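You operate a simulated robot arm through the tools that you are given. There is no shell and no other tool. Be economical: measure what you need, move in short steps, check, and stop when the job is done.

You are at the controls of a simulated two-armed robot. One attempt, no reset.

JOB
Wipe up the spill on the top of the wooden bench with the red rag and put it back.

The check looks at the end state, three seconds after you hand in, the way a careful person would. Anything else that was tipped, shoved, dropped, spilled or broken makes it a failure.

ROBOT AND FRAMES
Two 7-joint arms with two-finger parallel grippers on one trunk, on a base that drives. Base frame: it is fixed to the floor where the robot stands at the start and does not move with it; the origin is under the middle of the robot, x ahead of it, y to its left, z up; the surface under the hand at the start is at about z = 980. Lengths are in mm, angles in degrees, forces in N, time in s.
The left shoulder is at the start at [70, 163, 1295], the right one opposite. With the tool pointing down near the work surface each hand reaches from about 400 to 880 mm from the robot's upright axis, wherever it stands, measured 20 degrees to its own side. Payload 3.43 kg a hand.
The tool frame of a hand sits at the grasp point between the pads (the TCP): z along the fingers, y along the line on which they close. The tips reach 34 mm beyond it. The gripper opens to 128 mm. The fingers are 24 mm wide and 12 mm thick; the gripper's body (48 by 130 mm) begins 96 mm behind the TCP.
Orientation is told as [roll, pitch, yaw] about the base's x, y, z axes, in that order, counted from this pose: with the fingers straight down and closing along the base's y, the tool's x points along the base's -x, its y along +y and its z along -z.

CONTROLS
- The arms move only by the tool play_rows. It takes "left_moves", "right_moves" or both (then of equal length, played together; a hand with none holds still); each is a list of rows, each a list of 6 numbers: the shift along the base's x, y, z in units of 40 mm (1.0 is 40 mm), then the turn, a rotation vector about the base's x, y, z in units of 8 degrees (1.0 is 8 degrees). In form: [[x, y, z, wx, wy, wz], ...]. A call has 1 to 8 rows; each row shifts and turns the commanded pose from where the row before left it. "left_grip" and "right_grip" are, for a hand that has rows, the opening in per cent of the stroke, from 0 (shut) to 100 (fully open), set as the call begins (left out, the last holds). A call with a number of a shift or a turn outside -1 to 1 is refused whole. Each row takes 0.2 s and may step no farther than 50 mm and 8.6 degrees from the row before; otherwise, or with a gripper value out of range, the whole call is refused. Where a pose cannot be reached the arm comes as near as it can. A force on the tool above 40 N (or 10 N above the force at the start of the call, whichever is more), or a blocked arm, ends the call early, and 0.2 s more pass. Each finger travels about 153 mm/s and halts on what it meets, pressing with about 43 N; the grip force reading is that of the motor and also rises with nothing between the fingers. The clock runs only during rows and for 0.2 s after the last one: add rows that do not move to give the fingers time. It gives the time, the measured TCP pose, the force on the tool (base axes), the opening and the grip force at its end, in the units of the frame above (readings bear some noise), with the torque about the TCP (base axes, N m) and any sound that the robot's microphone picked up.
- Cameras (640 x 400 px; columns grow to the right, rows downward): "scene" is now at [135.7, 3.8, 1514.4]; the picture's right is [0.04, -1.00, 0.00], its down [-0.65, -0.03, -0.76] and it looks along [0.75, 0.03, -0.66] (base axes); focal length 281 px, centre (320, 200). "left" rides on the left gripper at [76, 11, -160] in its tool frame; the picture's right is [-0.15, 0.99, 0.00], its down [-0.88, -0.13, -0.46] and it looks along [-0.45, -0.07, 0.89] (tool axes); focal length 234 px, centre (320, 200). "right" rides on the right gripper at [76, -11, -160] in its tool frame; the picture's right is [0.15, 0.99, 0.00], its down [-0.88, 0.13, -0.46] and it looks along [-0.45, 0.07, 0.89] (tool axes); focal length 234 px, centre (320, 200). There is no depth. A picture from a camera that has moved, and an enlarged one, comes with that camera's place and axes in the base frame and with its lens.
- capture(camera): a new picture of that camera. It takes no simulated time.
- move_column(by): slides the trunk up (or, below 0, down) by that many mm; the arms and the scene camera ride with it, the base frame stays. It gives what a move gives, with no picture.
- base_move(legs): drives the robot by 1 to 6 legs, each [ahead, left, turn to the left] in mm, mm and degrees, along the robot's own axes; the way and the turn of a leg run together, so that a leg with both is an arc; at most 1500 mm and 180 degrees a leg. The arms and the cameras ride along, it lands a little off, and it stops where it bumps. It gives what a move gives.
- head_to(pan, tilt): turns the head with the scene camera to pan (to the left, within 86 degrees either way) and tilt (down, from -29 to 69), counted from straight ahead of the robot. It gives what a move gives.
- zoom(camera, box): a new picture of the part [left, top, right, bottom] of that camera's present view, enlarged. It takes no simulated time.
- job_done(): hands the job in; it is judged then, once.

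Go step by step. Nothing tells you exact positions but the pictures and the camera data: compare them with the known pose of the tool, close in by small moves and look again before you grip or let go. The budget is 120 turns and 100 pictures, counting those below and the enlarged ones. Unless the task says otherwise, let go and move clear before handing in, and close with one line.

The tools are called after "Request:" as a command line: name --argument value ..., lists and objects as JSON in quotes. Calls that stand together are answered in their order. play_rows: Moves the arms, as the interface text tells. Its arguments: {"type":"object","properties":{"left_moves":{"type":"array","items":{"type":"array","items":{"type":"number"}}},"left_grip":{"type":"number"},"right_moves":{"type":"array","items":{"type":"array","items":{"type":"number"}}},"right_grip":{"type":"number"}},"required":[]} The other tools are called the same way: move_column (by) slides the trunk up or down; base_move (legs) drives the base; head_to (pan, tilt) turns the head that bears the scene camera; capture (camera) takes a picture; zoom (camera, box) takes an enlarged picture of a part of a camera's view; job_done () hands the job in.

At the start:

```text
t: 0.0
left_tcp_pos: [438.6, 284.0, 1196.8]
left_tcp_rot: [-0.1, 0.0, 0.0]
left_contact_force: [-0.1, 0.0, -0.5]
left_torque: [-0.03, 0.0, -0.01]
left_width: 128.1
left_grasp_force: 0.2
right_tcp_pos: [506.5, -128.0, 1170.8]
right_tcp_rot: [0.0, 0.0, 0.0]
right_contact_force: [0.5, -0.5, -0.8]
right_torque: [0.01, 0.0, 0.01]
right_width: 127.8
right_grasp_force: 0.1
trunk travel left (down, up): [-775.0, 165.0]
robot x, y, heading: [-0.6, -2.4, -0.1]
head pan, tilt: [2.5, 40.9]
```

scene: 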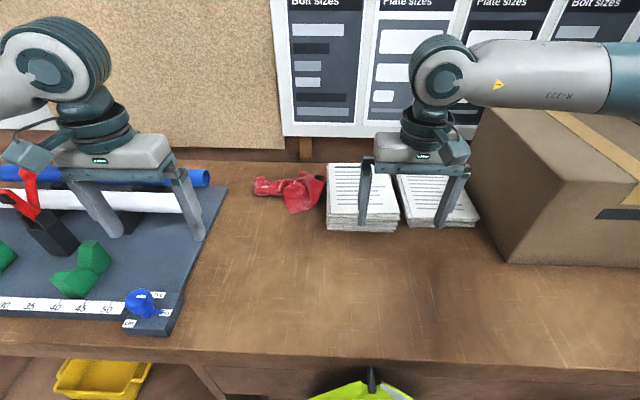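
right: 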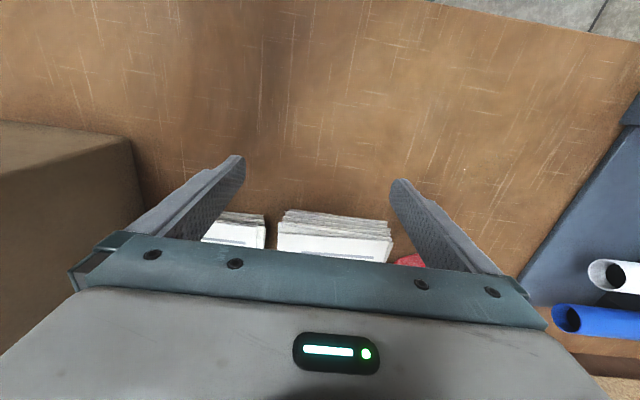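
left: 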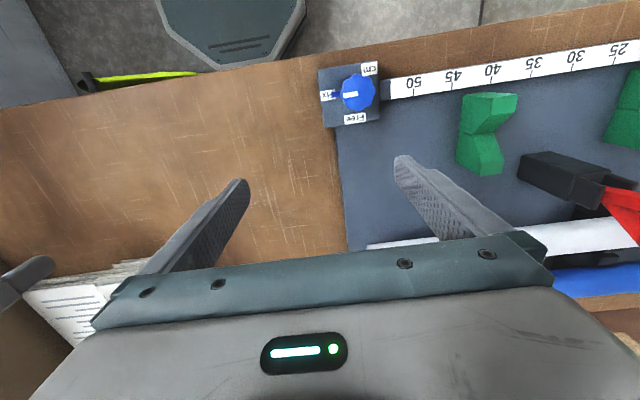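

I see the red rag at the back of the bench next to paper stacks, but no obvious spill; I'll enlarge the bench to find it.

Request:
zoom --camera "scene" --box '[180, 150, 500, 350]'

Request:
zoom --camera "scene" --box '[400, 200, 640, 350]'

Request:
zoom --camera "scene" --box '[220, 150, 350, 231]'

```text
2.00 times, centred on (340, 250) of scene
camera zoom: at [135.7, 3.8, 1514.4], right [0.04, -1.0, 0.0], down [-0.65, -0.03, -0.76], along [0.75, 0.03, -0.66], focal length 563 px, centre (280, 100)
```

zoom: 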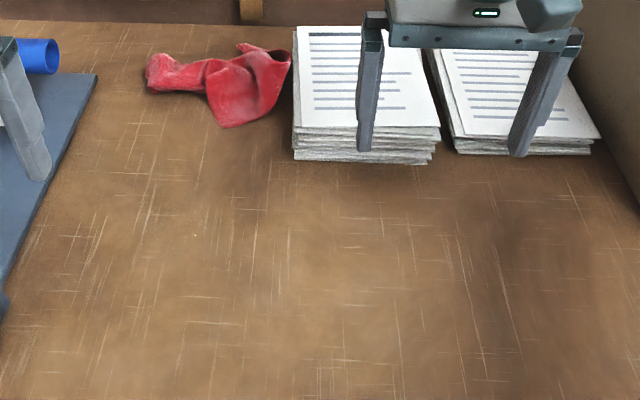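

```text
2.67 times, centred on (520, 275) of scene
camera zoom: at [135.7, 3.8, 1514.4], right [0.04, -1.0, 0.0], down [-0.65, -0.03, -0.76], along [0.75, 0.03, -0.66], focal length 750 px, centre (-213, 0)
```

zoom: 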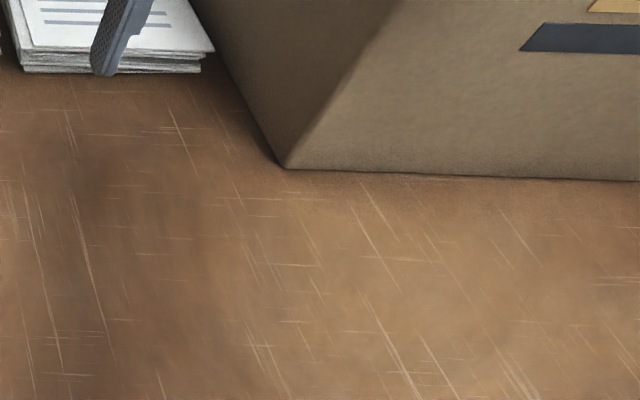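

```text
4.92 times, centred on (285, 190) of scene
camera zoom: at [135.7, 3.8, 1514.4], right [0.04, -1.0, 0.0], down [-0.65, -0.03, -0.76], along [0.75, 0.03, -0.66], focal length 1385 px, centre (492, 247)
```

zoom: 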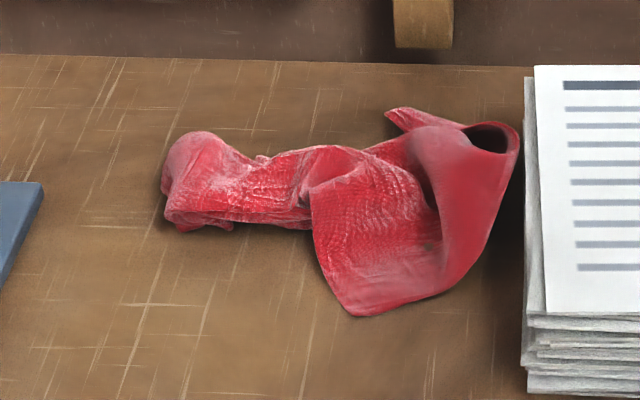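

The spill isn't clearly in this view, so I'll pan the head to see the rest of the bench.

Request:
head_to --pan 55 --tilt 40

Request:
capture --camera "scene"

Request:
head_to --pan -50 --tilt 40

Request:
capture --camera "scene"

Request:
head_to --pan 0 --tilt 65

Request:
capture --camera "scene"

```text
t: 1.2
left_tcp_pos: [437.0, 283.5, 1195.8]
left_tcp_rot: [-0.1, 0.0, 0.1]
left_contact_force: [0.2, 0.4, 0.2]
left_torque: [-0.01, 0.0, -0.01]
left_width: 127.8
left_grasp_force: 0.1
right_tcp_pos: [505.2, -126.5, 1169.9]
right_tcp_rot: [0.1, -0.1, -0.1]
right_contact_force: [0.0, -0.4, -0.8]
right_torque: [0.0, 0.01, 0.0]
right_width: 128.0
right_grasp_force: 0.0
trunk travel left (down, up): [-775.0, 165.0]
robot x, y, heading: [-1.0, 2.9, -0.0]
head pan, tilt: [55.0, 40.0]
```

```text
93 pictures are left
camera scene: at [100.2, 69.8, 1515.7], right [0.82, -0.57, 0.0], down [-0.37, -0.53, -0.77], along [0.44, 0.63, -0.64], focal length 281 px, centre (320, 200)
```

scene: 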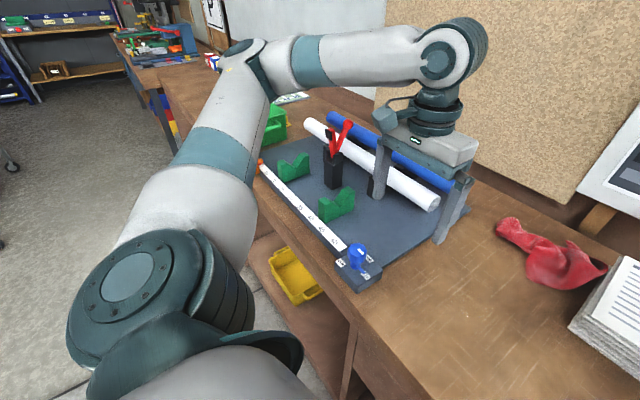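

```text
t: 3.0
left_tcp_pos: [436.8, 284.3, 1196.2]
left_tcp_rot: [-0.2, 0.0, 0.1]
left_contact_force: [0.6, -0.4, 0.0]
left_torque: [0.03, 0.0, -0.02]
left_width: 128.0
left_grasp_force: 0.1
right_tcp_pos: [505.9, -127.3, 1171.3]
right_tcp_rot: [-0.1, 0.0, 0.0]
right_contact_force: [0.0, 0.2, 0.0]
right_torque: [0.0, 0.02, 0.0]
right_width: 127.9
right_grasp_force: 0.1
trunk travel left (down, up): [-775.0, 165.0]
robot x, y, heading: [-0.5, 2.4, 0.2]
head pan, tilt: [-50.0, 40.0]
```

```text
92 pictures are left
camera scene: at [106.1, -64.9, 1515.7], right [-0.77, -0.64, 0.0], down [-0.41, 0.49, -0.77], along [0.49, -0.59, -0.64], focal length 281 px, centre (320, 200)
```

scene: 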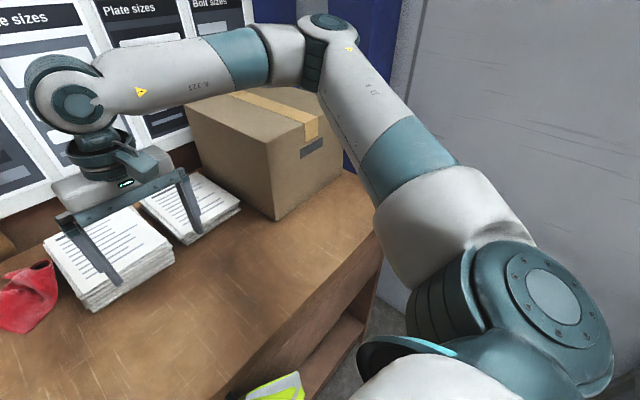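

```text
t: 4.2
left_tcp_pos: [436.6, 284.1, 1195.6]
left_tcp_rot: [-0.1, 0.1, 0.0]
left_contact_force: [0.0, -0.3, -0.3]
left_torque: [-0.03, 0.0, -0.01]
left_width: 128.1
left_grasp_force: 0.1
right_tcp_pos: [505.0, -126.7, 1171.8]
right_tcp_rot: [0.0, -0.1, 0.0]
right_contact_force: [-0.3, 0.7, 0.4]
right_torque: [0.03, 0.02, -0.01]
right_width: 128.1
right_grasp_force: 0.1
trunk travel left (down, up): [-775.0, 165.0]
robot x, y, heading: [1.2, 4.6, 0.1]
head pan, tilt: [0.0, 65.0]
```

```text
91 pictures are left
camera scene: at [112.1, 0.1, 1483.5], right [0.0, -1.0, 0.0], down [-0.91, 0.0, -0.42], along [0.42, 0.0, -0.91], focal length 281 px, centre (320, 200)
```

scene: 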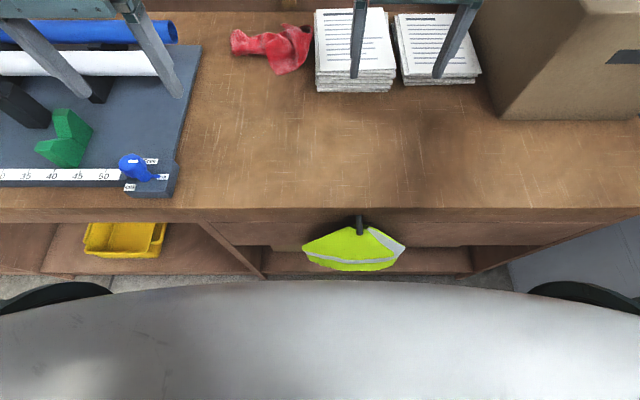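

There's a dark patch around (505,-240), which may be the hand's shadow or the spill. I'll move the right hand away and look again.

Request:
play_rows --right_moves '[[0, 0, 1, 0, 0, 0], [-0.3, 0.9, 0.5, 0, 0, 0], [-0.3, 0.9, 0.5, 0, 0, 0], [0, 0, 0, 0, 0, 0]]'

Request:
zoom --camera "scene" --box '[180, 60, 500, 260]'

Request:
zoom --camera "scene" --box '[360, 80, 520, 180]'

```text
t: 5.2
left_tcp_pos: [437.2, 280.9, 1195.8]
left_tcp_rot: [0.0, 0.1, 0.0]
left_contact_force: [-0.4, -1.3, 0.4]
left_torque: [0.03, 0.0, 0.02]
left_width: 128.1
left_grasp_force: 0.1
right_tcp_pos: [482.2, -58.9, 1250.5]
right_tcp_rot: [0.0, 0.0, -0.1]
right_contact_force: [0.0, -0.4, 0.5]
right_torque: [0.06, -0.02, 0.01]
right_width: 128.1
right_grasp_force: 0.2
trunk travel left (down, up): [-775.0, 165.0]
robot x, y, heading: [0.5, -0.9, -0.1]
head pan, tilt: [0.0, 65.0]
```

```text
2.00 times, centred on (340, 160) of scene
camera zoom: at [111.7, -1.8, 1483.5], right [0.0, -1.0, 0.0], down [-0.91, 0.0, -0.42], along [0.42, 0.0, -0.91], focal length 563 px, centre (280, 280)
```

zoom: 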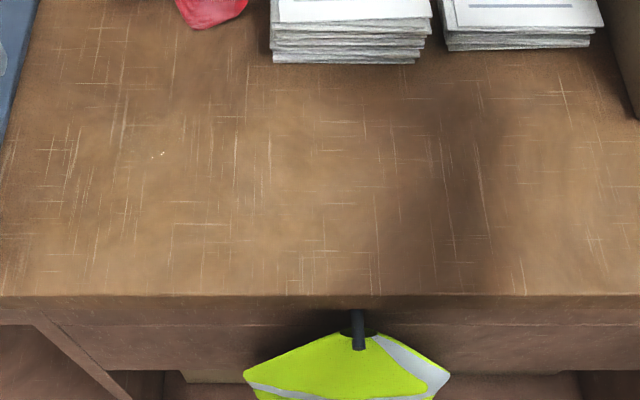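

```text
4.00 times, centred on (440, 130) of scene
camera zoom: at [111.7, -1.8, 1483.5], right [0.0, -1.0, 0.0], down [-0.91, 0.0, -0.42], along [0.42, 0.0, -0.91], focal length 1125 px, centre (-160, 480)
```

zoom: 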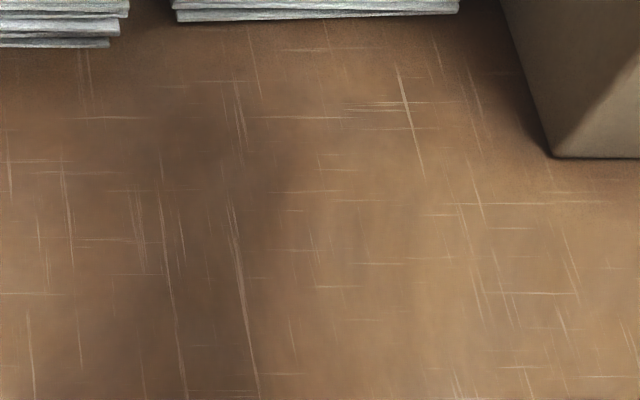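

The patch moved with the hand, so it's a shadow. I'll check a small glint left of the bench's middle, and look along the left part of the bench.

Request:
zoom --camera "scene" --box '[210, 105, 306, 165]'

Request:
head_to --pan 75 --tilt 25

Request:
capture --camera "scene"

Request:
zoom --camera "left" --box '[0, 60, 350, 279]'

```text
6.67 times, centred on (258, 135) of scene
camera zoom: at [111.7, -1.8, 1483.5], right [0.0, -1.0, 0.0], down [-0.91, 0.0, -0.42], along [0.42, 0.0, -0.91], focal length 1875 px, centre (733, 633)
```

zoom: 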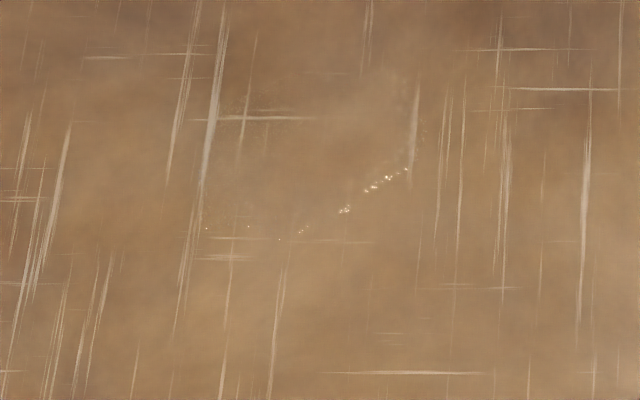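

```text
t: 6.7
left_tcp_pos: [437.8, 284.5, 1194.7]
left_tcp_rot: [-0.1, 0.0, 0.0]
left_contact_force: [0.0, -0.4, -1.4]
left_torque: [0.01, 0.0, -0.02]
left_width: 127.9
left_grasp_force: 0.0
right_tcp_pos: [480.8, -55.1, 1249.8]
right_tcp_rot: [0.0, 0.0, 0.0]
right_contact_force: [0.6, 0.2, 0.7]
right_torque: [0.0, -0.01, -0.01]
right_width: 128.1
right_grasp_force: 0.0
trunk travel left (down, up): [-775.0, 165.0]
robot x, y, heading: [-5.0, 6.1, -0.0]
head pan, tilt: [75.0, 25.0]
```

```text
87 pictures are left
camera scene: at [75.3, 89.4, 1539.0], right [0.97, -0.26, 0.0], down [-0.11, -0.41, -0.91], along [0.23, 0.88, -0.42], focal length 281 px, centre (320, 200)
```

scene: 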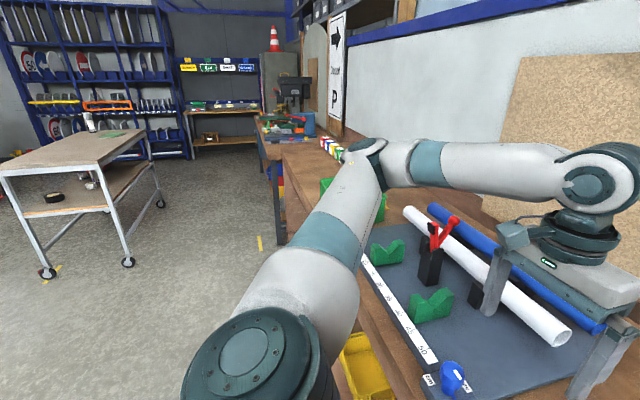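

```text
1.83 times, centred on (175, 170) of left
camera zoom: at [362.2, 295.3, 1355.1], right [0.15, 0.99, 0.0], down [0.88, -0.13, 0.46], along [0.45, -0.07, -0.89], focal length 428 px, centre (585, 256)
```

zoom: 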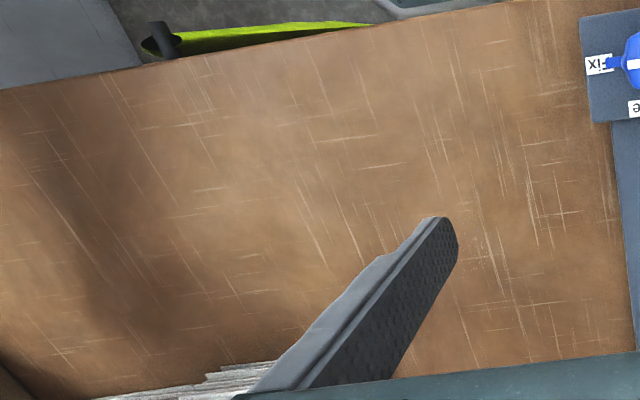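

There is a thin glint near (508,117) that looks like a clear puddle. I'll bring the left wrist camera over it for a better view.

Request:
play_rows --left_moves '[[0.5, -0.7, 0.3, 0, 0, 0], [0.5, -0.7, 0.3, 0, 0, 0], [0.5, -0.7, 0.3, 0, 0, 0], [0.5, -0.7, 0, 0, 0, 0], [0, 0, 0, 0, 0, 0]]' --right_moves '[[0, -0.5, 0, 0, 0, 0], [0, -0.5, 0, 0, 0, 0], [0, 0, 0, 0, 0, 0], [0, 0, 0, 0, 0, 0], [0, 0, 0, 0, 0, 0]]'

Request:
capture --camera "left"

Request:
head_to --pan 10 --tilt 50

Request:
capture --camera "scene"

```text
t: 7.9
left_tcp_pos: [516.9, 171.9, 1230.8]
left_tcp_rot: [-0.1, 0.0, 0.0]
left_contact_force: [-0.4, 0.1, -0.2]
left_torque: [-0.03, -0.01, 0.01]
left_width: 128.0
left_grasp_force: 0.0
right_tcp_pos: [481.4, -96.1, 1250.6]
right_tcp_rot: [0.1, 0.0, 0.0]
right_contact_force: [-0.1, -0.3, -0.2]
right_torque: [0.03, -0.02, 0.0]
right_width: 127.9
right_grasp_force: 0.1
trunk travel left (down, up): [-775.0, 165.0]
robot x, y, heading: [-1.3, 1.9, 0.1]
head pan, tilt: [75.0, 25.0]
```

```text
85 pictures are left
camera left: at [441.2, 182.5, 1389.7], right [0.15, 0.99, 0.0], down [0.88, -0.13, 0.46], along [0.45, -0.07, -0.89], focal length 234 px, centre (320, 200)
```

left: 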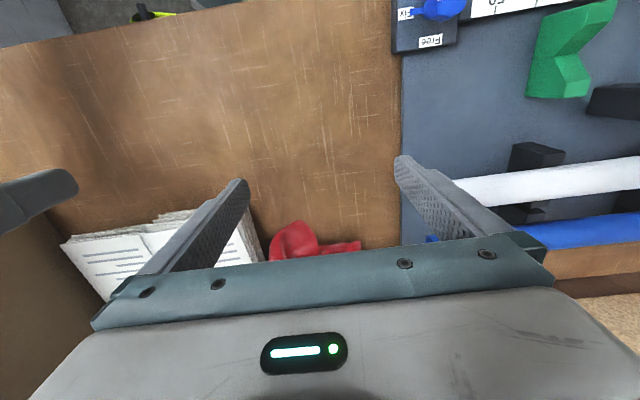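

```text
t: 9.2
left_tcp_pos: [516.2, 172.3, 1230.1]
left_tcp_rot: [-0.1, 0.0, 0.0]
left_contact_force: [-0.4, 0.0, 0.1]
left_torque: [-0.03, 0.02, 0.0]
left_width: 127.7
left_grasp_force: 0.0
right_tcp_pos: [482.7, -96.5, 1251.4]
right_tcp_rot: [0.0, 0.0, 0.0]
right_contact_force: [0.1, 0.1, 0.1]
right_torque: [-0.01, 0.0, 0.01]
right_width: 127.9
right_grasp_force: 0.0
trunk travel left (down, up): [-775.0, 165.0]
robot x, y, heading: [1.3, -4.1, 0.1]
head pan, tilt: [10.0, 50.0]
```

```text
84 pictures are left
camera scene: at [127.2, 13.6, 1501.6], right [0.17, -0.98, 0.0], down [-0.75, -0.13, -0.64], along [0.63, 0.11, -0.77], focal length 281 px, centre (320, 200)
```

scene: 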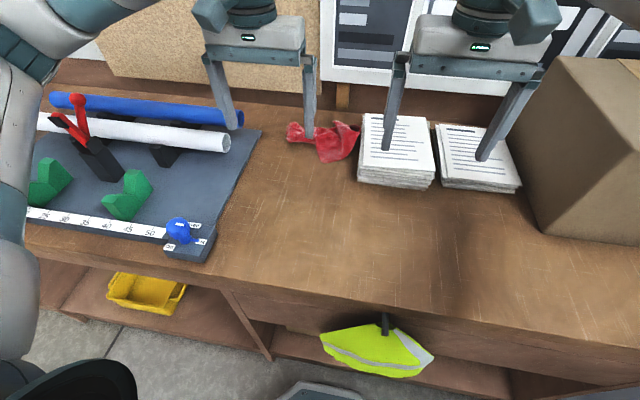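

I'll enlarge the glint area in both views to look for the puddle outline.

Request:
zoom --camera "scene" --box '[240, 170, 368, 250]'

Request:
zoom --camera "left" --box '[200, 50, 400, 175]'

Request:
zoom --camera "right" --box '[320, 0, 640, 200]'

```text
5.00 times, centred on (304, 210) of scene
camera zoom: at [127.2, 13.6, 1501.6], right [0.17, -0.98, 0.0], down [-0.75, -0.13, -0.64], along [0.63, 0.11, -0.77], focal length 1406 px, centre (400, 150)
```

zoom: 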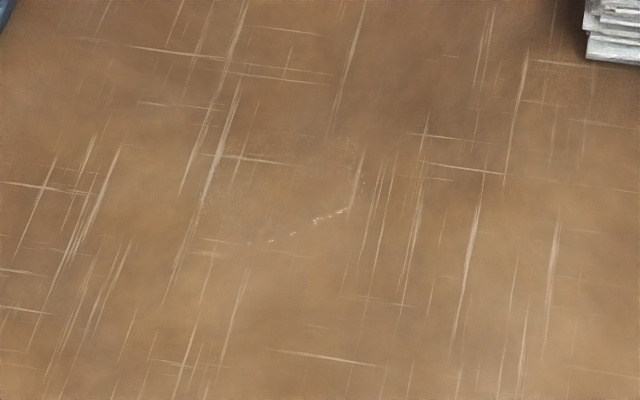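

```text
3.20 times, centred on (300, 112) of left
camera zoom: at [441.5, 182.3, 1389.5], right [0.15, 0.99, 0.0], down [0.88, -0.13, 0.46], along [0.45, -0.07, -0.89], focal length 749 px, centre (384, 480)
```

zoom: 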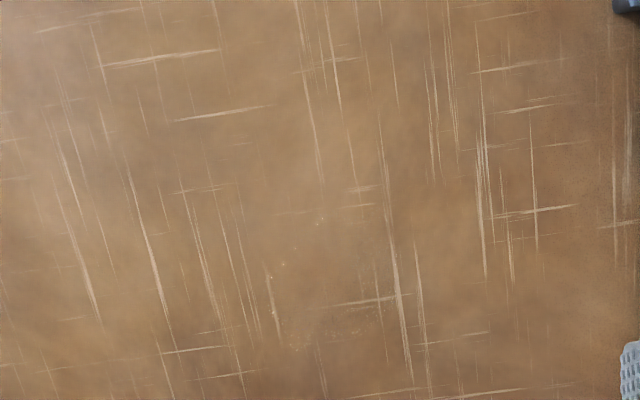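

```text
2.00 times, centred on (480, 100) of right
camera zoom: at [405.8, -107.3, 1410.2], right [-0.15, 0.99, 0.0], down [0.88, 0.13, 0.46], along [0.45, 0.07, -0.89], focal length 468 px, centre (0, 400)
```

zoom: 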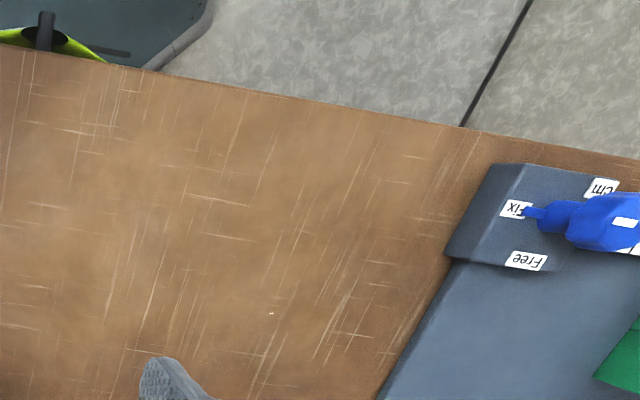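

A clear puddle with faint edges seems to cover about x 485–555, y 105–178. I'll enlarge further to get its outline, along with the rag.

Request:
zoom --camera "scene" --box '[268, 190, 324, 225]'

Request:
zoom --camera "left" --box '[260, 90, 360, 175]'

Request:
zoom --camera "left" --box '[220, 190, 400, 300]'

Request:
zoom --camera "scene" --box '[265, 105, 385, 180]'

```text
11.43 times, centred on (296, 208) of scene
camera zoom: at [127.2, 13.6, 1501.6], right [0.17, -0.98, 0.0], down [-0.75, -0.13, -0.64], along [0.63, 0.11, -0.77], focal length 3215 px, centre (594, 114)
```

zoom: 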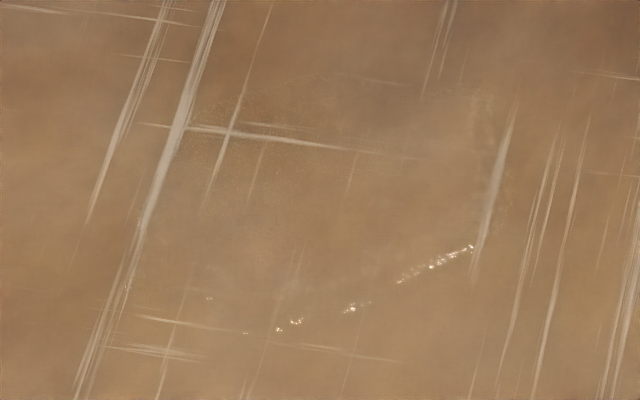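

```text
4.71 times, centred on (310, 132) of left
camera zoom: at [441.5, 182.3, 1389.5], right [0.15, 0.99, 0.0], down [0.88, -0.13, 0.46], along [0.45, -0.07, -0.89], focal length 1102 px, centre (367, 518)
```

zoom: 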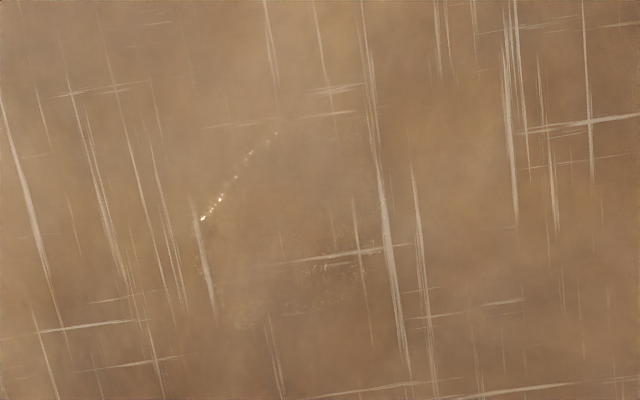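

```text
3.56 times, centred on (310, 245) of left
camera zoom: at [441.5, 182.3, 1389.5], right [0.15, 0.99, 0.0], down [0.88, -0.13, 0.46], along [0.45, -0.07, -0.89], focal length 833 px, centre (356, 40)
```

zoom: 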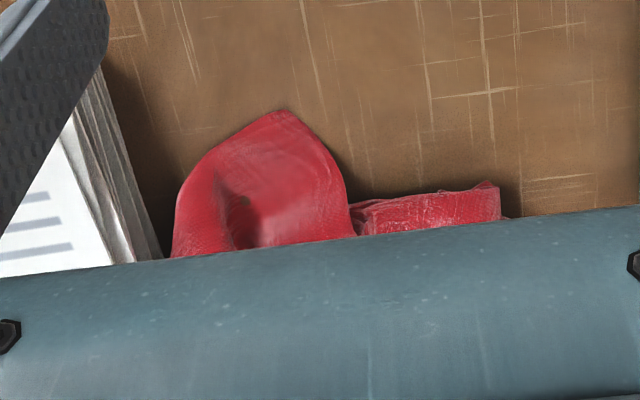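

```text
5.33 times, centred on (325, 142) of scene
camera zoom: at [127.2, 13.6, 1501.6], right [0.17, -0.98, 0.0], down [-0.75, -0.13, -0.64], along [0.63, 0.11, -0.77], focal length 1500 px, centre (293, 507)
```

zoom: 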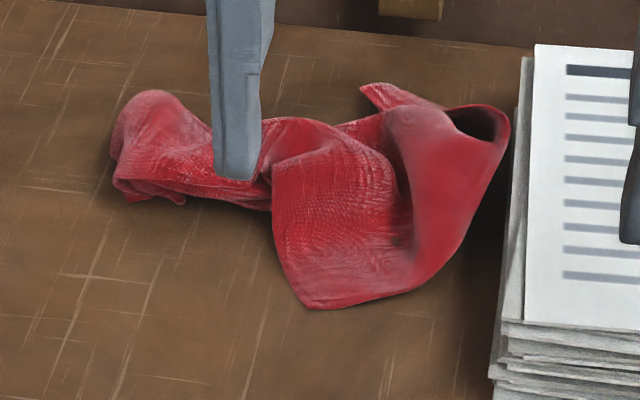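

The puddle is roughly a 75 mm disc around (523,137), and the rag's neck is near (772,140), which is about 45 mm thick front to back. I'll turn the left hand 90° so it closes along x and bring it above the neck.

Request:
play_rows --left_moves '[[0.4, 0, 0, 0, 0, -1], [0.4, 0, 0, 0, 0, -1], [0.4, 0, 0, 0, 0, -1], [0.4, 0, 0, 0, 0, -1], [0.4, 0, 0, 0, 0, -1], [0.4, 0, 0, 0, 0, -1], [0.4, 0, 0, 0, 0, -1], [0.4, 0, 0, 0, 0, -1]]' --right_moves '[[0, -0.5, 0, 0, 0, 0], [0, -0.5, 0, 0, 0, 0], [0, 0, 0, 0, 0, 0], [0, 0, 0, 0, 0, 0], [0, 0, 0, 0, 0, 0], [0, 0, 0, 0, 0, 0], [0, 0, 0, 0, 0, 0], [0, 0, 0, 0, 0, 0]]'

Request:
play_rows --left_moves '[[0.4, -0.2, 0, 0, 0, -1], [0.4, -0.2, 0, 0, 0, -1], [0.4, -0.2, 0, 0, 0, -1], [0.4, -0.2, 0, 0, 0, -0.25], [0.4, 0, 0, 0, 0, 0], [0.4, 0, 0, 0, 0, 0], [0, 0, 0, 0, 0, 0]]'

Request:
capture --camera "left"

Request:
capture --camera "scene"

```text
t: 11.0
left_tcp_pos: [645.7, 172.6, 1231.2]
left_tcp_rot: [-0.1, 0.0, -64.0]
left_contact_force: [0.1, -0.1, 0.2]
left_torque: [-0.04, 0.04, -0.03]
left_width: 127.9
left_grasp_force: 0.0
right_tcp_pos: [482.5, -135.9, 1250.5]
right_tcp_rot: [0.0, -0.1, -0.1]
right_contact_force: [0.0, 0.4, 0.9]
right_torque: [0.0, 0.02, 0.0]
right_width: 127.9
right_grasp_force: 0.1
trunk travel left (down, up): [-775.0, 165.0]
robot x, y, heading: [0.4, -3.5, 0.3]
head pan, tilt: [10.0, 50.0]
```

```text
t: 12.6
left_tcp_pos: [743.4, 140.2, 1231.8]
left_tcp_rot: [0.0, 0.0, -90.0]
left_contact_force: [0.1, -0.2, 0.9]
left_torque: [0.0, 0.01, 0.0]
left_width: 128.0
left_grasp_force: 0.0
right_tcp_pos: [480.7, -135.0, 1250.6]
right_tcp_rot: [0.1, 0.0, 0.1]
right_contact_force: [-0.2, 0.0, -0.4]
right_torque: [0.0, -0.03, 0.01]
right_width: 128.3
right_grasp_force: 0.0
trunk travel left (down, up): [-775.0, 165.0]
robot x, y, heading: [-3.1, -2.7, -0.2]
head pan, tilt: [10.0, 50.0]
```

```text
76 pictures are left
camera left: at [754.3, 216.2, 1391.0], right [0.99, -0.15, 0.0], down [-0.13, -0.88, 0.46], along [-0.07, -0.45, -0.89], focal length 234 px, centre (320, 200)
```

left: 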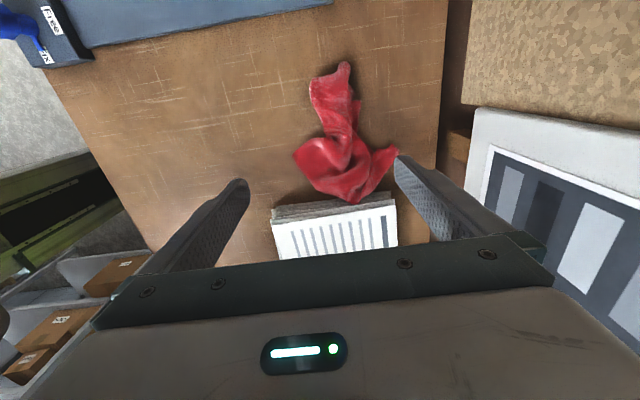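

```text
75 pictures are left
camera scene: at [127.1, 13.6, 1501.6], right [0.17, -0.98, 0.0], down [-0.75, -0.13, -0.64], along [0.63, 0.11, -0.77], focal length 281 px, centre (320, 200)
```

scene: 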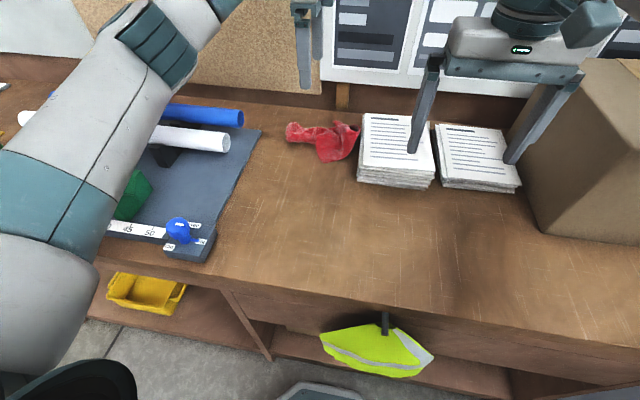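

The wrist view confirms the rag lying from y≈225 down to 10, with the neck near (775,141). I'll enlarge it before descending.

Request:
zoom --camera "left" --box '[270, 50, 430, 215]'

```text
2.42 times, centred on (350, 132) of left
camera zoom: at [754.3, 216.2, 1391.0], right [0.99, -0.15, 0.0], down [-0.13, -0.88, 0.46], along [-0.07, -0.45, -0.89], focal length 568 px, centre (247, 364)
```

zoom: 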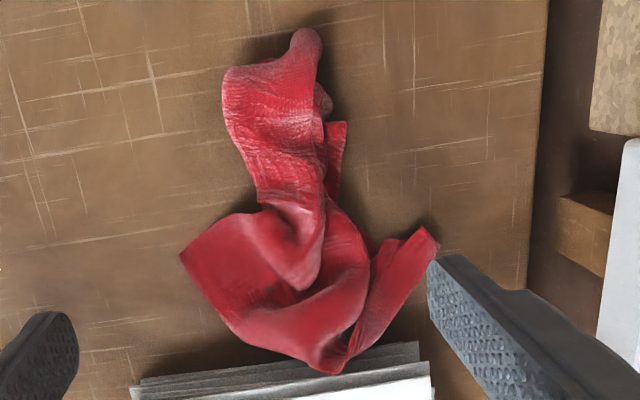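

The neck is 57 mm wide at about (773,143) with clear space either side. I'll descend most of the way.

Request:
play_rows --left_moves '[[0.4, 0.05, -0.9, 0, 0, 0], [0.35, 0.05, -0.9, 0, 0, 0], [0, 0, -1, 0, 0, 0], [0, 0, -1, 0, 0, 0], [0, 0, -0.8, 0, 0, 0], [0, 0, 0, 0, 0, 0]]'

Request:
capture --camera "left"

Request:
zoom --camera "scene" --box '[240, 80, 400, 180]'

```text
t: 14.0
left_tcp_pos: [769.6, 142.5, 1046.8]
left_tcp_rot: [0.0, 0.0, -89.9]
left_contact_force: [-0.5, 0.5, -0.8]
left_torque: [0.0, 0.0, 0.02]
left_width: 128.0
left_grasp_force: 0.1
right_tcp_pos: [481.5, -135.2, 1250.0]
right_tcp_rot: [0.0, 0.0, 0.0]
right_contact_force: [-0.3, 0.2, 0.2]
right_torque: [0.01, 0.01, 0.02]
right_width: 127.8
right_grasp_force: 0.1
trunk travel left (down, up): [-775.0, 165.0]
robot x, y, heading: [1.6, 2.6, 0.0]
head pan, tilt: [10.0, 50.0]
```

```text
73 pictures are left
camera left: at [781.8, 218.6, 1206.0], right [0.99, -0.15, 0.0], down [-0.13, -0.88, 0.46], along [-0.07, -0.45, -0.89], focal length 234 px, centre (320, 200)
```

left: 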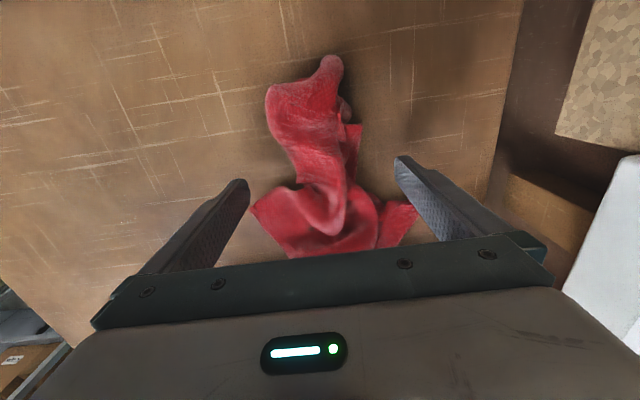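

```text
4.00 times, centred on (320, 130) of scene
camera zoom: at [126.8, 13.4, 1501.6], right [0.17, -0.98, 0.0], down [-0.75, -0.13, -0.64], along [0.63, 0.11, -0.77], focal length 1125 px, centre (320, 480)
```

zoom: 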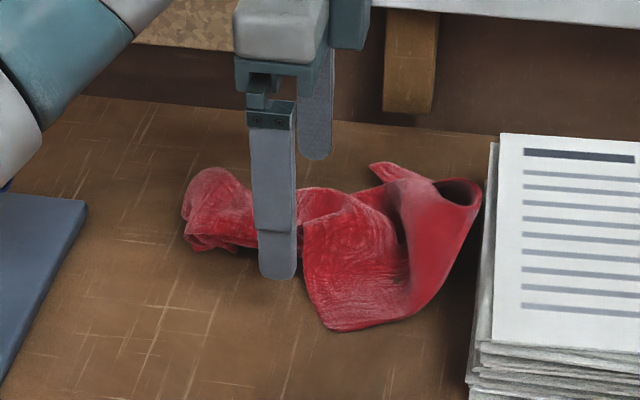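

The fingers straddle the neck with good clearance. I'll lower about 26 mm and check for contact, then close.

Request:
play_rows --left_moves '[[0, 0, -0.35, 0, 0, 0], [0, 0, -0.3, 0, 0, 0], [0, 0, 0, 0, 0, 0]]'

Request:
play_rows --left_moves '[[0, 0, 0, 0, 0, 0], [0, 0, 0, 0, 0, 0], [0, 0, 0, 0, 0, 0], [0, 0, 0, 0, 0, 0], [0, 0, 0, 0, 0, 0]]' --left_grip 0

Request:
capture --camera "left"

Request:
zoom --camera "scene" --box '[240, 80, 400, 180]'

```text
t: 14.8
left_tcp_pos: [770.2, 141.1, 1021.9]
left_tcp_rot: [0.0, 0.0, -89.9]
left_contact_force: [0.5, -0.9, 1.0]
left_torque: [-0.03, 0.01, 0.03]
left_width: 128.2
left_grasp_force: 0.1
right_tcp_pos: [480.4, -135.1, 1250.7]
right_tcp_rot: [0.1, 0.0, -0.1]
right_contact_force: [0.0, -0.5, 0.5]
right_torque: [-0.01, -0.04, 0.0]
right_width: 127.9
right_grasp_force: 0.0
trunk travel left (down, up): [-775.0, 165.0]
robot x, y, heading: [-1.1, 2.4, 0.3]
head pan, tilt: [10.0, 50.0]
```

```text
t: 16.0
left_tcp_pos: [769.7, 141.2, 1023.4]
left_tcp_rot: [0.1, 0.0, -90.0]
left_contact_force: [0.3, 0.8, 3.1]
left_torque: [0.05, -0.01, 0.02]
left_width: 12.3
left_grasp_force: 43.5
right_tcp_pos: [480.7, -136.0, 1250.8]
right_tcp_rot: [0.0, 0.0, 0.0]
right_contact_force: [-0.3, -0.3, -0.8]
right_torque: [0.02, 0.02, -0.02]
right_width: 128.0
right_grasp_force: 0.0
trunk travel left (down, up): [-775.0, 165.0]
robot x, y, heading: [-2.3, 0.7, -0.1]
head pan, tilt: [10.0, 50.0]
```

```text
71 pictures are left
camera left: at [782.0, 217.3, 1181.8], right [0.99, -0.15, 0.0], down [-0.13, -0.88, 0.46], along [-0.07, -0.45, -0.89], focal length 234 px, centre (320, 200)
```

left: 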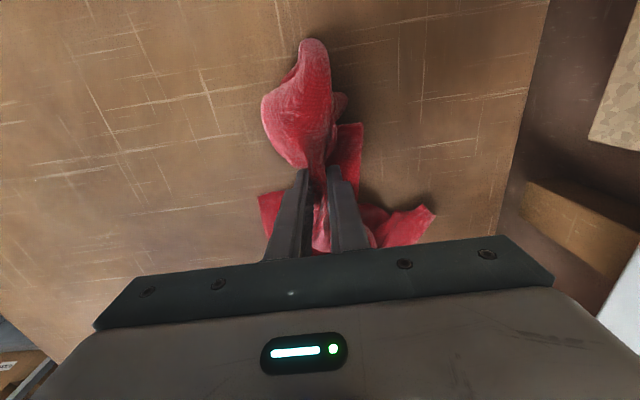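

```text
4.00 times, centred on (320, 130) of scene
camera zoom: at [126.9, 13.4, 1501.6], right [0.17, -0.98, 0.0], down [-0.75, -0.13, -0.64], along [0.63, 0.11, -0.77], focal length 1125 px, centre (320, 480)
```

zoom: 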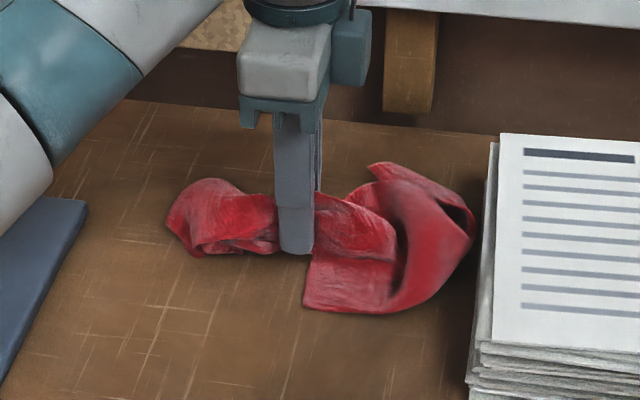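

The cloth is gripped (12 mm). I'll lift it and look.

Request:
play_rows --left_moves '[[0, 0.2, 0.6, 0, 0, 0], [0, 0.2, 0.8, 0, 0, 0], [-0.3, 0.1, 0.8, 0, 0, 0], [-0.6, 0, 0.4, 0, 0, 0], [-0.8, 0, 0, 0, 0, 0], [-0.8, 0, 0, 0, 0, 0], [-0.8, 0, 0, 0, 0, 0], [0, 0, 0, 0, 0, 0]]'

Request:
capture --camera "scene"

Request:
capture --camera "left"

```text
t: 17.8
left_tcp_pos: [639.8, 165.1, 1125.0]
left_tcp_rot: [-0.1, 0.1, -90.0]
left_contact_force: [0.0, -0.4, -0.4]
left_torque: [-0.01, 0.0, 0.0]
left_width: 12.1
left_grasp_force: 43.7
right_tcp_pos: [482.2, -136.3, 1251.4]
right_tcp_rot: [0.0, 0.0, 0.0]
right_contact_force: [0.6, -1.2, 1.0]
right_torque: [0.03, -0.01, 0.0]
right_width: 127.8
right_grasp_force: 0.2
trunk travel left (down, up): [-775.0, 165.0]
robot x, y, heading: [-2.0, -0.3, -0.1]
head pan, tilt: [10.0, 50.0]
```

```text
69 pictures are left
camera scene: at [127.9, 13.0, 1501.5], right [0.17, -0.98, 0.0], down [-0.75, -0.13, -0.64], along [0.63, 0.11, -0.77], focal length 281 px, centre (320, 200)
```

scene: 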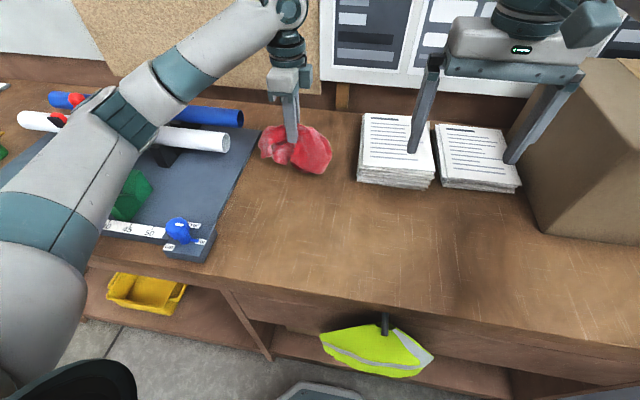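

```text
68 pictures are left
camera left: at [651.7, 240.8, 1282.8], right [0.99, -0.15, 0.0], down [-0.13, -0.88, 0.46], along [-0.07, -0.45, -0.89], focal length 234 px, centre (320, 200)
```

left: 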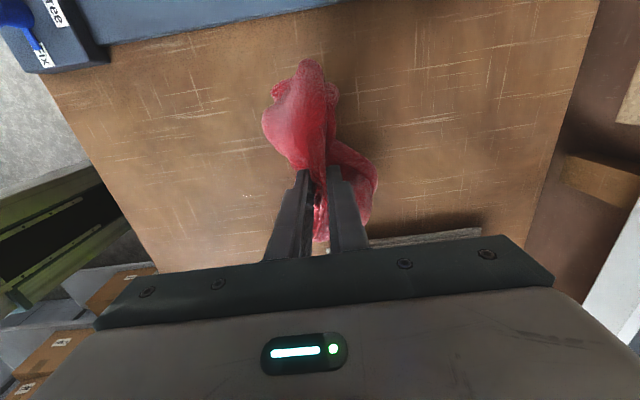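

The rag hangs compactly, and its glint shows the puddle still at its spot. I'll lower it onto the puddle.

Request:
play_rows --left_moves '[[-0.9, -0.1, 0, 0, 0, 0], [-0.8, -0.1, 0, 0, 0, 0], [-0.5, 0, -0.6, 0, 0, 0], [0, 0, -0.8, 0, 0, 0], [0, 0, -0.8, 0, 0, 0], [0, 0, -0.3, 0, 0, 0], [0, 0, 0, 0, 0, 0]]'

Request:
capture --camera "scene"

Request:
capture --camera "left"

```text
t: 19.4
left_tcp_pos: [551.1, 156.5, 1025.8]
left_tcp_rot: [0.1, 0.0, -90.0]
left_contact_force: [0.3, -0.5, 1.0]
left_torque: [0.0, -0.01, -0.01]
left_width: 12.3
left_grasp_force: 43.6
right_tcp_pos: [481.7, -134.5, 1251.2]
right_tcp_rot: [-0.1, 0.0, 0.0]
right_contact_force: [-1.3, 0.2, -0.9]
right_torque: [-0.01, -0.01, -0.04]
right_width: 127.9
right_grasp_force: 0.1
trunk travel left (down, up): [-775.0, 165.0]
robot x, y, heading: [-1.6, 3.0, -0.2]
head pan, tilt: [10.0, 50.0]
```

```text
67 pictures are left
camera scene: at [127.0, 13.3, 1501.6], right [0.17, -0.98, 0.0], down [-0.75, -0.13, -0.64], along [0.63, 0.11, -0.77], focal length 281 px, centre (320, 200)
```

scene: 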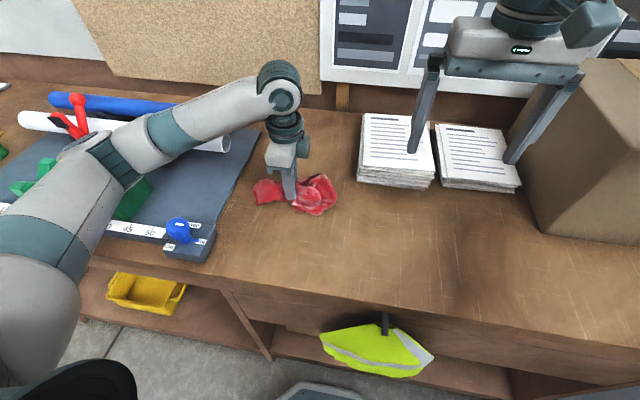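

```text
66 pictures are left
camera left: at [563.1, 231.5, 1184.4], right [0.99, -0.15, 0.0], down [-0.13, -0.88, 0.46], along [-0.07, -0.45, -0.89], focal length 234 px, centre (320, 200)
```

left: 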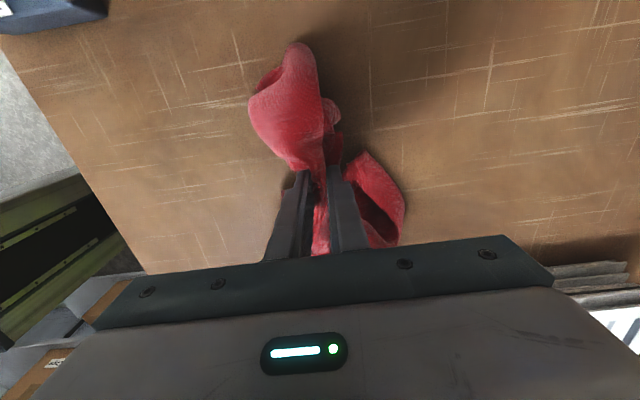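

The rag rests on the puddle. I'll lower a few mm more and make wiping strokes.

Request:
play_rows --left_moves '[[0, 0, -0.12, 0, 0, 0], [-0.6, 0, 0, 0, 0, 0], [-0.6, 0, 0, 0, 0, 0], [-0.6, 0, 0, 0, 0, 0], [0, -0.5, 0, 0, 0, 0], [0.6, 0, 0, 0, 0, 0], [0.6, 0, 0, 0, 0, 0], [0.6, 0, 0, 0, 0, 0]]'

Request:
play_rows --left_moves '[[0.5, 0, 0, 0, 0, 0], [0, 0.6, 0, 0, 0, 0], [0, 0.6, 0, 0, 0, 0], [-0.6, 0, 0, 0, 0, 0], [-0.6, 0, 0, 0, 0, 0], [-0.6, 0, 0, 0, 0, 0], [-0.5, 0, 0, 0, 0, 0], [0, 0, 0, 0, 0, 0]]'

Request:
capture --camera "scene"

Request:
capture --camera "left"

```text
t: 21.2
left_tcp_pos: [553.2, 135.4, 1020.7]
left_tcp_rot: [0.0, 0.1, -90.0]
left_contact_force: [-2.0, 1.0, 2.9]
left_torque: [0.06, 0.09, -0.05]
left_width: 12.1
left_grasp_force: 42.9
right_tcp_pos: [482.0, -137.4, 1251.1]
right_tcp_rot: [0.0, 0.0, 0.0]
right_contact_force: [0.3, -1.0, -0.2]
right_torque: [0.0, -0.02, 0.01]
right_width: 128.1
right_grasp_force: 0.1
trunk travel left (down, up): [-775.0, 165.0]
robot x, y, heading: [0.8, 2.3, 0.1]
head pan, tilt: [10.0, 50.0]
```

```text
t: 23.0
left_tcp_pos: [478.4, 182.7, 1019.7]
left_tcp_rot: [-0.1, 0.1, -90.0]
left_contact_force: [0.8, -0.1, 1.9]
left_torque: [0.0, 0.0, -0.03]
left_width: 12.4
left_grasp_force: 42.9
right_tcp_pos: [481.5, -134.8, 1250.4]
right_tcp_rot: [0.0, 0.0, -0.1]
right_contact_force: [0.0, 0.0, -0.5]
right_torque: [0.01, 0.0, -0.01]
right_width: 127.9
right_grasp_force: 0.1
trunk travel left (down, up): [-775.0, 165.0]
robot x, y, heading: [2.6, -0.7, 0.2]
head pan, tilt: [10.0, 50.0]
```

```text
65 pictures are left
camera scene: at [127.3, 13.5, 1501.5], right [0.17, -0.98, 0.0], down [-0.75, -0.13, -0.64], along [0.63, 0.11, -0.77], focal length 281 px, centre (320, 200)
```

scene: 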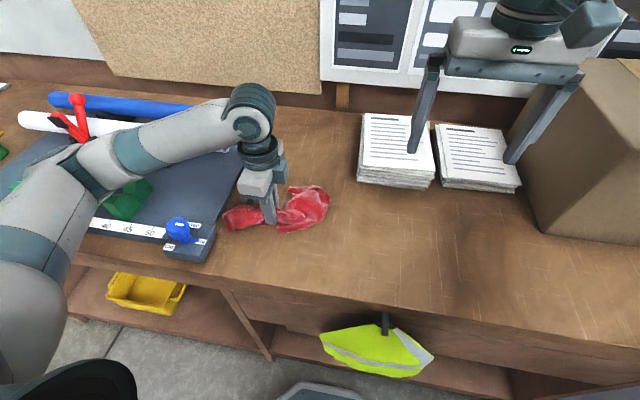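

```text
64 pictures are left
camera left: at [490.7, 258.3, 1179.7], right [0.99, -0.15, 0.0], down [-0.13, -0.88, 0.46], along [-0.07, -0.45, -0.89], focal length 234 px, centre (320, 200)
```

left: 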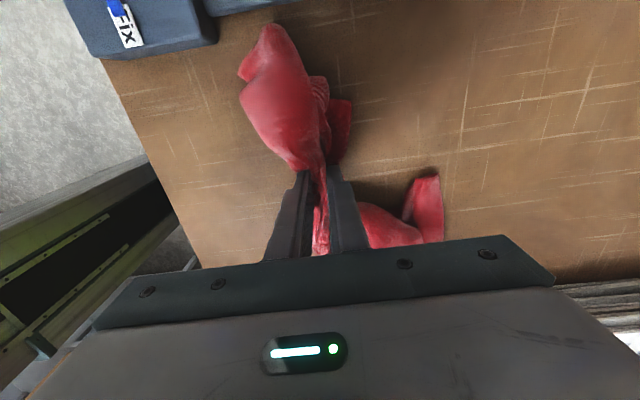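

Strokes went well, but the rag tip is nearing the scale block, so I'll shift back right, make another pass and then lift to inspect.

Request:
play_rows --left_moves '[[0, -0.7, 0, 0, 0, 0], [0.6, 0, 0, 0, 0, 0], [0.6, 0, 0, 0, 0, 0], [0.6, 0, 0, 0, 0, 0], [0.6, 0, 0, 0, 0, 0], [0, -0.4, 0, 0, 0, 0], [-0.6, 0, 0, 0, 0, 0], [-0.6, 0, 0, 0, 0, 0]]'

Request:
play_rows --left_moves '[[-0.6, 0, 0, 0, 0, 0], [-0.5, 0, 0, 0, 0, 0], [0, 0.6, 0, 0, 0, 0], [0.8, 0, 0, 0, 0, 0], [0.8, 0, 0, 0, 0, 0], [0.8, 0, 0, 0, 0, 0], [0.5, 0, 0.8, 0, 0, 0], [0.8, 0, 0.9, 0, 0, 0]]'

Request:
play_rows --left_moves '[[0.6, 0, 0.8, 0, 0, 0], [0.6, 0, 0, 0, 0, 0], [0, 0, 0, 0, 0, 0]]'

Request:
zoom --camera "scene" --box '[240, 170, 368, 250]'

Request:
zoom --camera "scene" --box '[268, 190, 324, 225]'

Request:
capture --camera "scene"

```text
t: 24.8
left_tcp_pos: [527.3, 140.2, 1020.2]
left_tcp_rot: [-0.1, 0.0, -89.9]
left_contact_force: [-0.4, 0.2, 0.5]
left_torque: [-0.01, -0.04, 0.01]
left_width: 12.1
left_grasp_force: 43.0
right_tcp_pos: [480.0, -133.9, 1251.3]
right_tcp_rot: [0.0, 0.0, 0.0]
right_contact_force: [-0.5, 0.2, 0.1]
right_torque: [-0.01, 0.0, -0.03]
right_width: 128.0
right_grasp_force: 0.1
trunk travel left (down, up): [-775.0, 165.0]
robot x, y, heading: [-1.2, -0.2, 0.1]
head pan, tilt: [10.0, 50.0]
```

```text
t: 26.6
left_tcp_pos: [631.0, 161.8, 1090.7]
left_tcp_rot: [0.0, 0.1, -90.1]
left_contact_force: [-0.5, -0.1, 0.9]
left_torque: [0.01, 0.0, 0.0]
left_width: 12.1
left_grasp_force: 42.6
right_tcp_pos: [481.3, -137.0, 1250.8]
right_tcp_rot: [0.1, 0.0, 0.0]
right_contact_force: [0.1, 0.3, -0.3]
right_torque: [0.0, -0.01, 0.03]
right_width: 128.1
right_grasp_force: 0.0
trunk travel left (down, up): [-775.0, 165.0]
robot x, y, heading: [3.0, -0.3, -0.3]
head pan, tilt: [10.0, 50.0]
```

```text
t: 27.4
left_tcp_pos: [678.3, 163.4, 1121.4]
left_tcp_rot: [-0.1, 0.0, -90.0]
left_contact_force: [0.4, 0.0, 0.2]
left_torque: [-0.05, -0.02, -0.01]
left_width: 12.1
left_grasp_force: 42.9
right_tcp_pos: [481.5, -135.9, 1252.2]
right_tcp_rot: [0.0, 0.0, 0.0]
right_contact_force: [-0.5, -0.5, 0.2]
right_torque: [0.02, -0.01, -0.03]
right_width: 127.8
right_grasp_force: 0.0
trunk travel left (down, up): [-775.0, 165.0]
robot x, y, heading: [2.3, -1.1, 0.0]
head pan, tilt: [10.0, 50.0]
```

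```text
5.00 times, centred on (304, 210) of scene
camera zoom: at [126.7, 14.3, 1501.6], right [0.17, -0.98, 0.0], down [-0.75, -0.13, -0.64], along [0.63, 0.11, -0.77], focal length 1406 px, centre (400, 150)
```

zoom: 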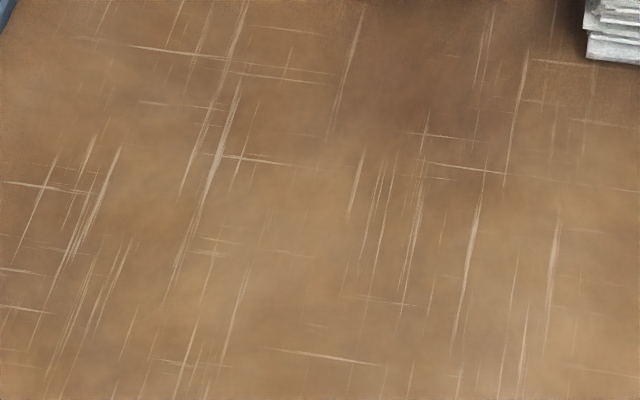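

```text
11.43 times, centred on (296, 208) of scene
camera zoom: at [126.7, 14.3, 1501.6], right [0.17, -0.98, 0.0], down [-0.75, -0.13, -0.64], along [0.63, 0.11, -0.77], focal length 3215 px, centre (594, 114)
```

zoom: 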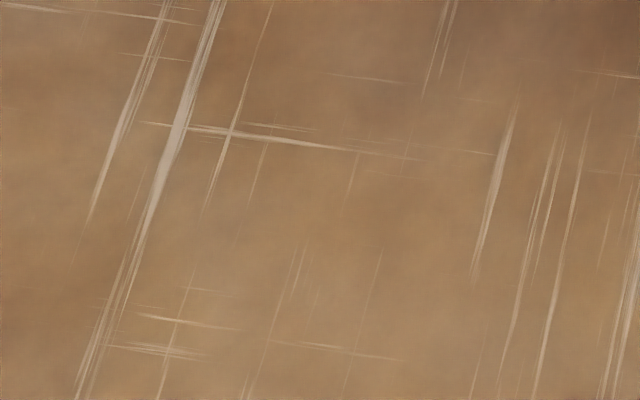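

```text
61 pictures are left
camera scene: at [126.7, 14.3, 1501.6], right [0.17, -0.98, 0.0], down [-0.75, -0.13, -0.64], along [0.63, 0.11, -0.77], focal length 281 px, centre (320, 200)
```

scene: 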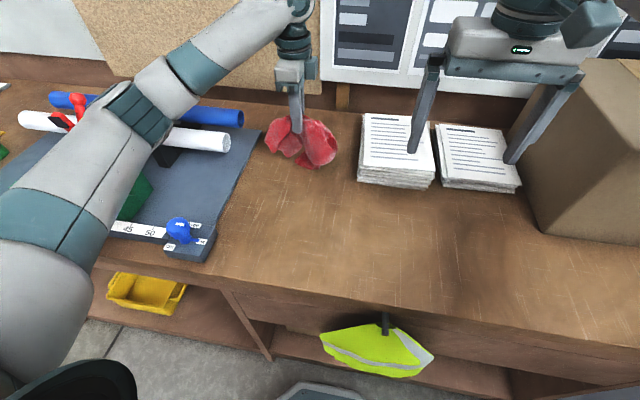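

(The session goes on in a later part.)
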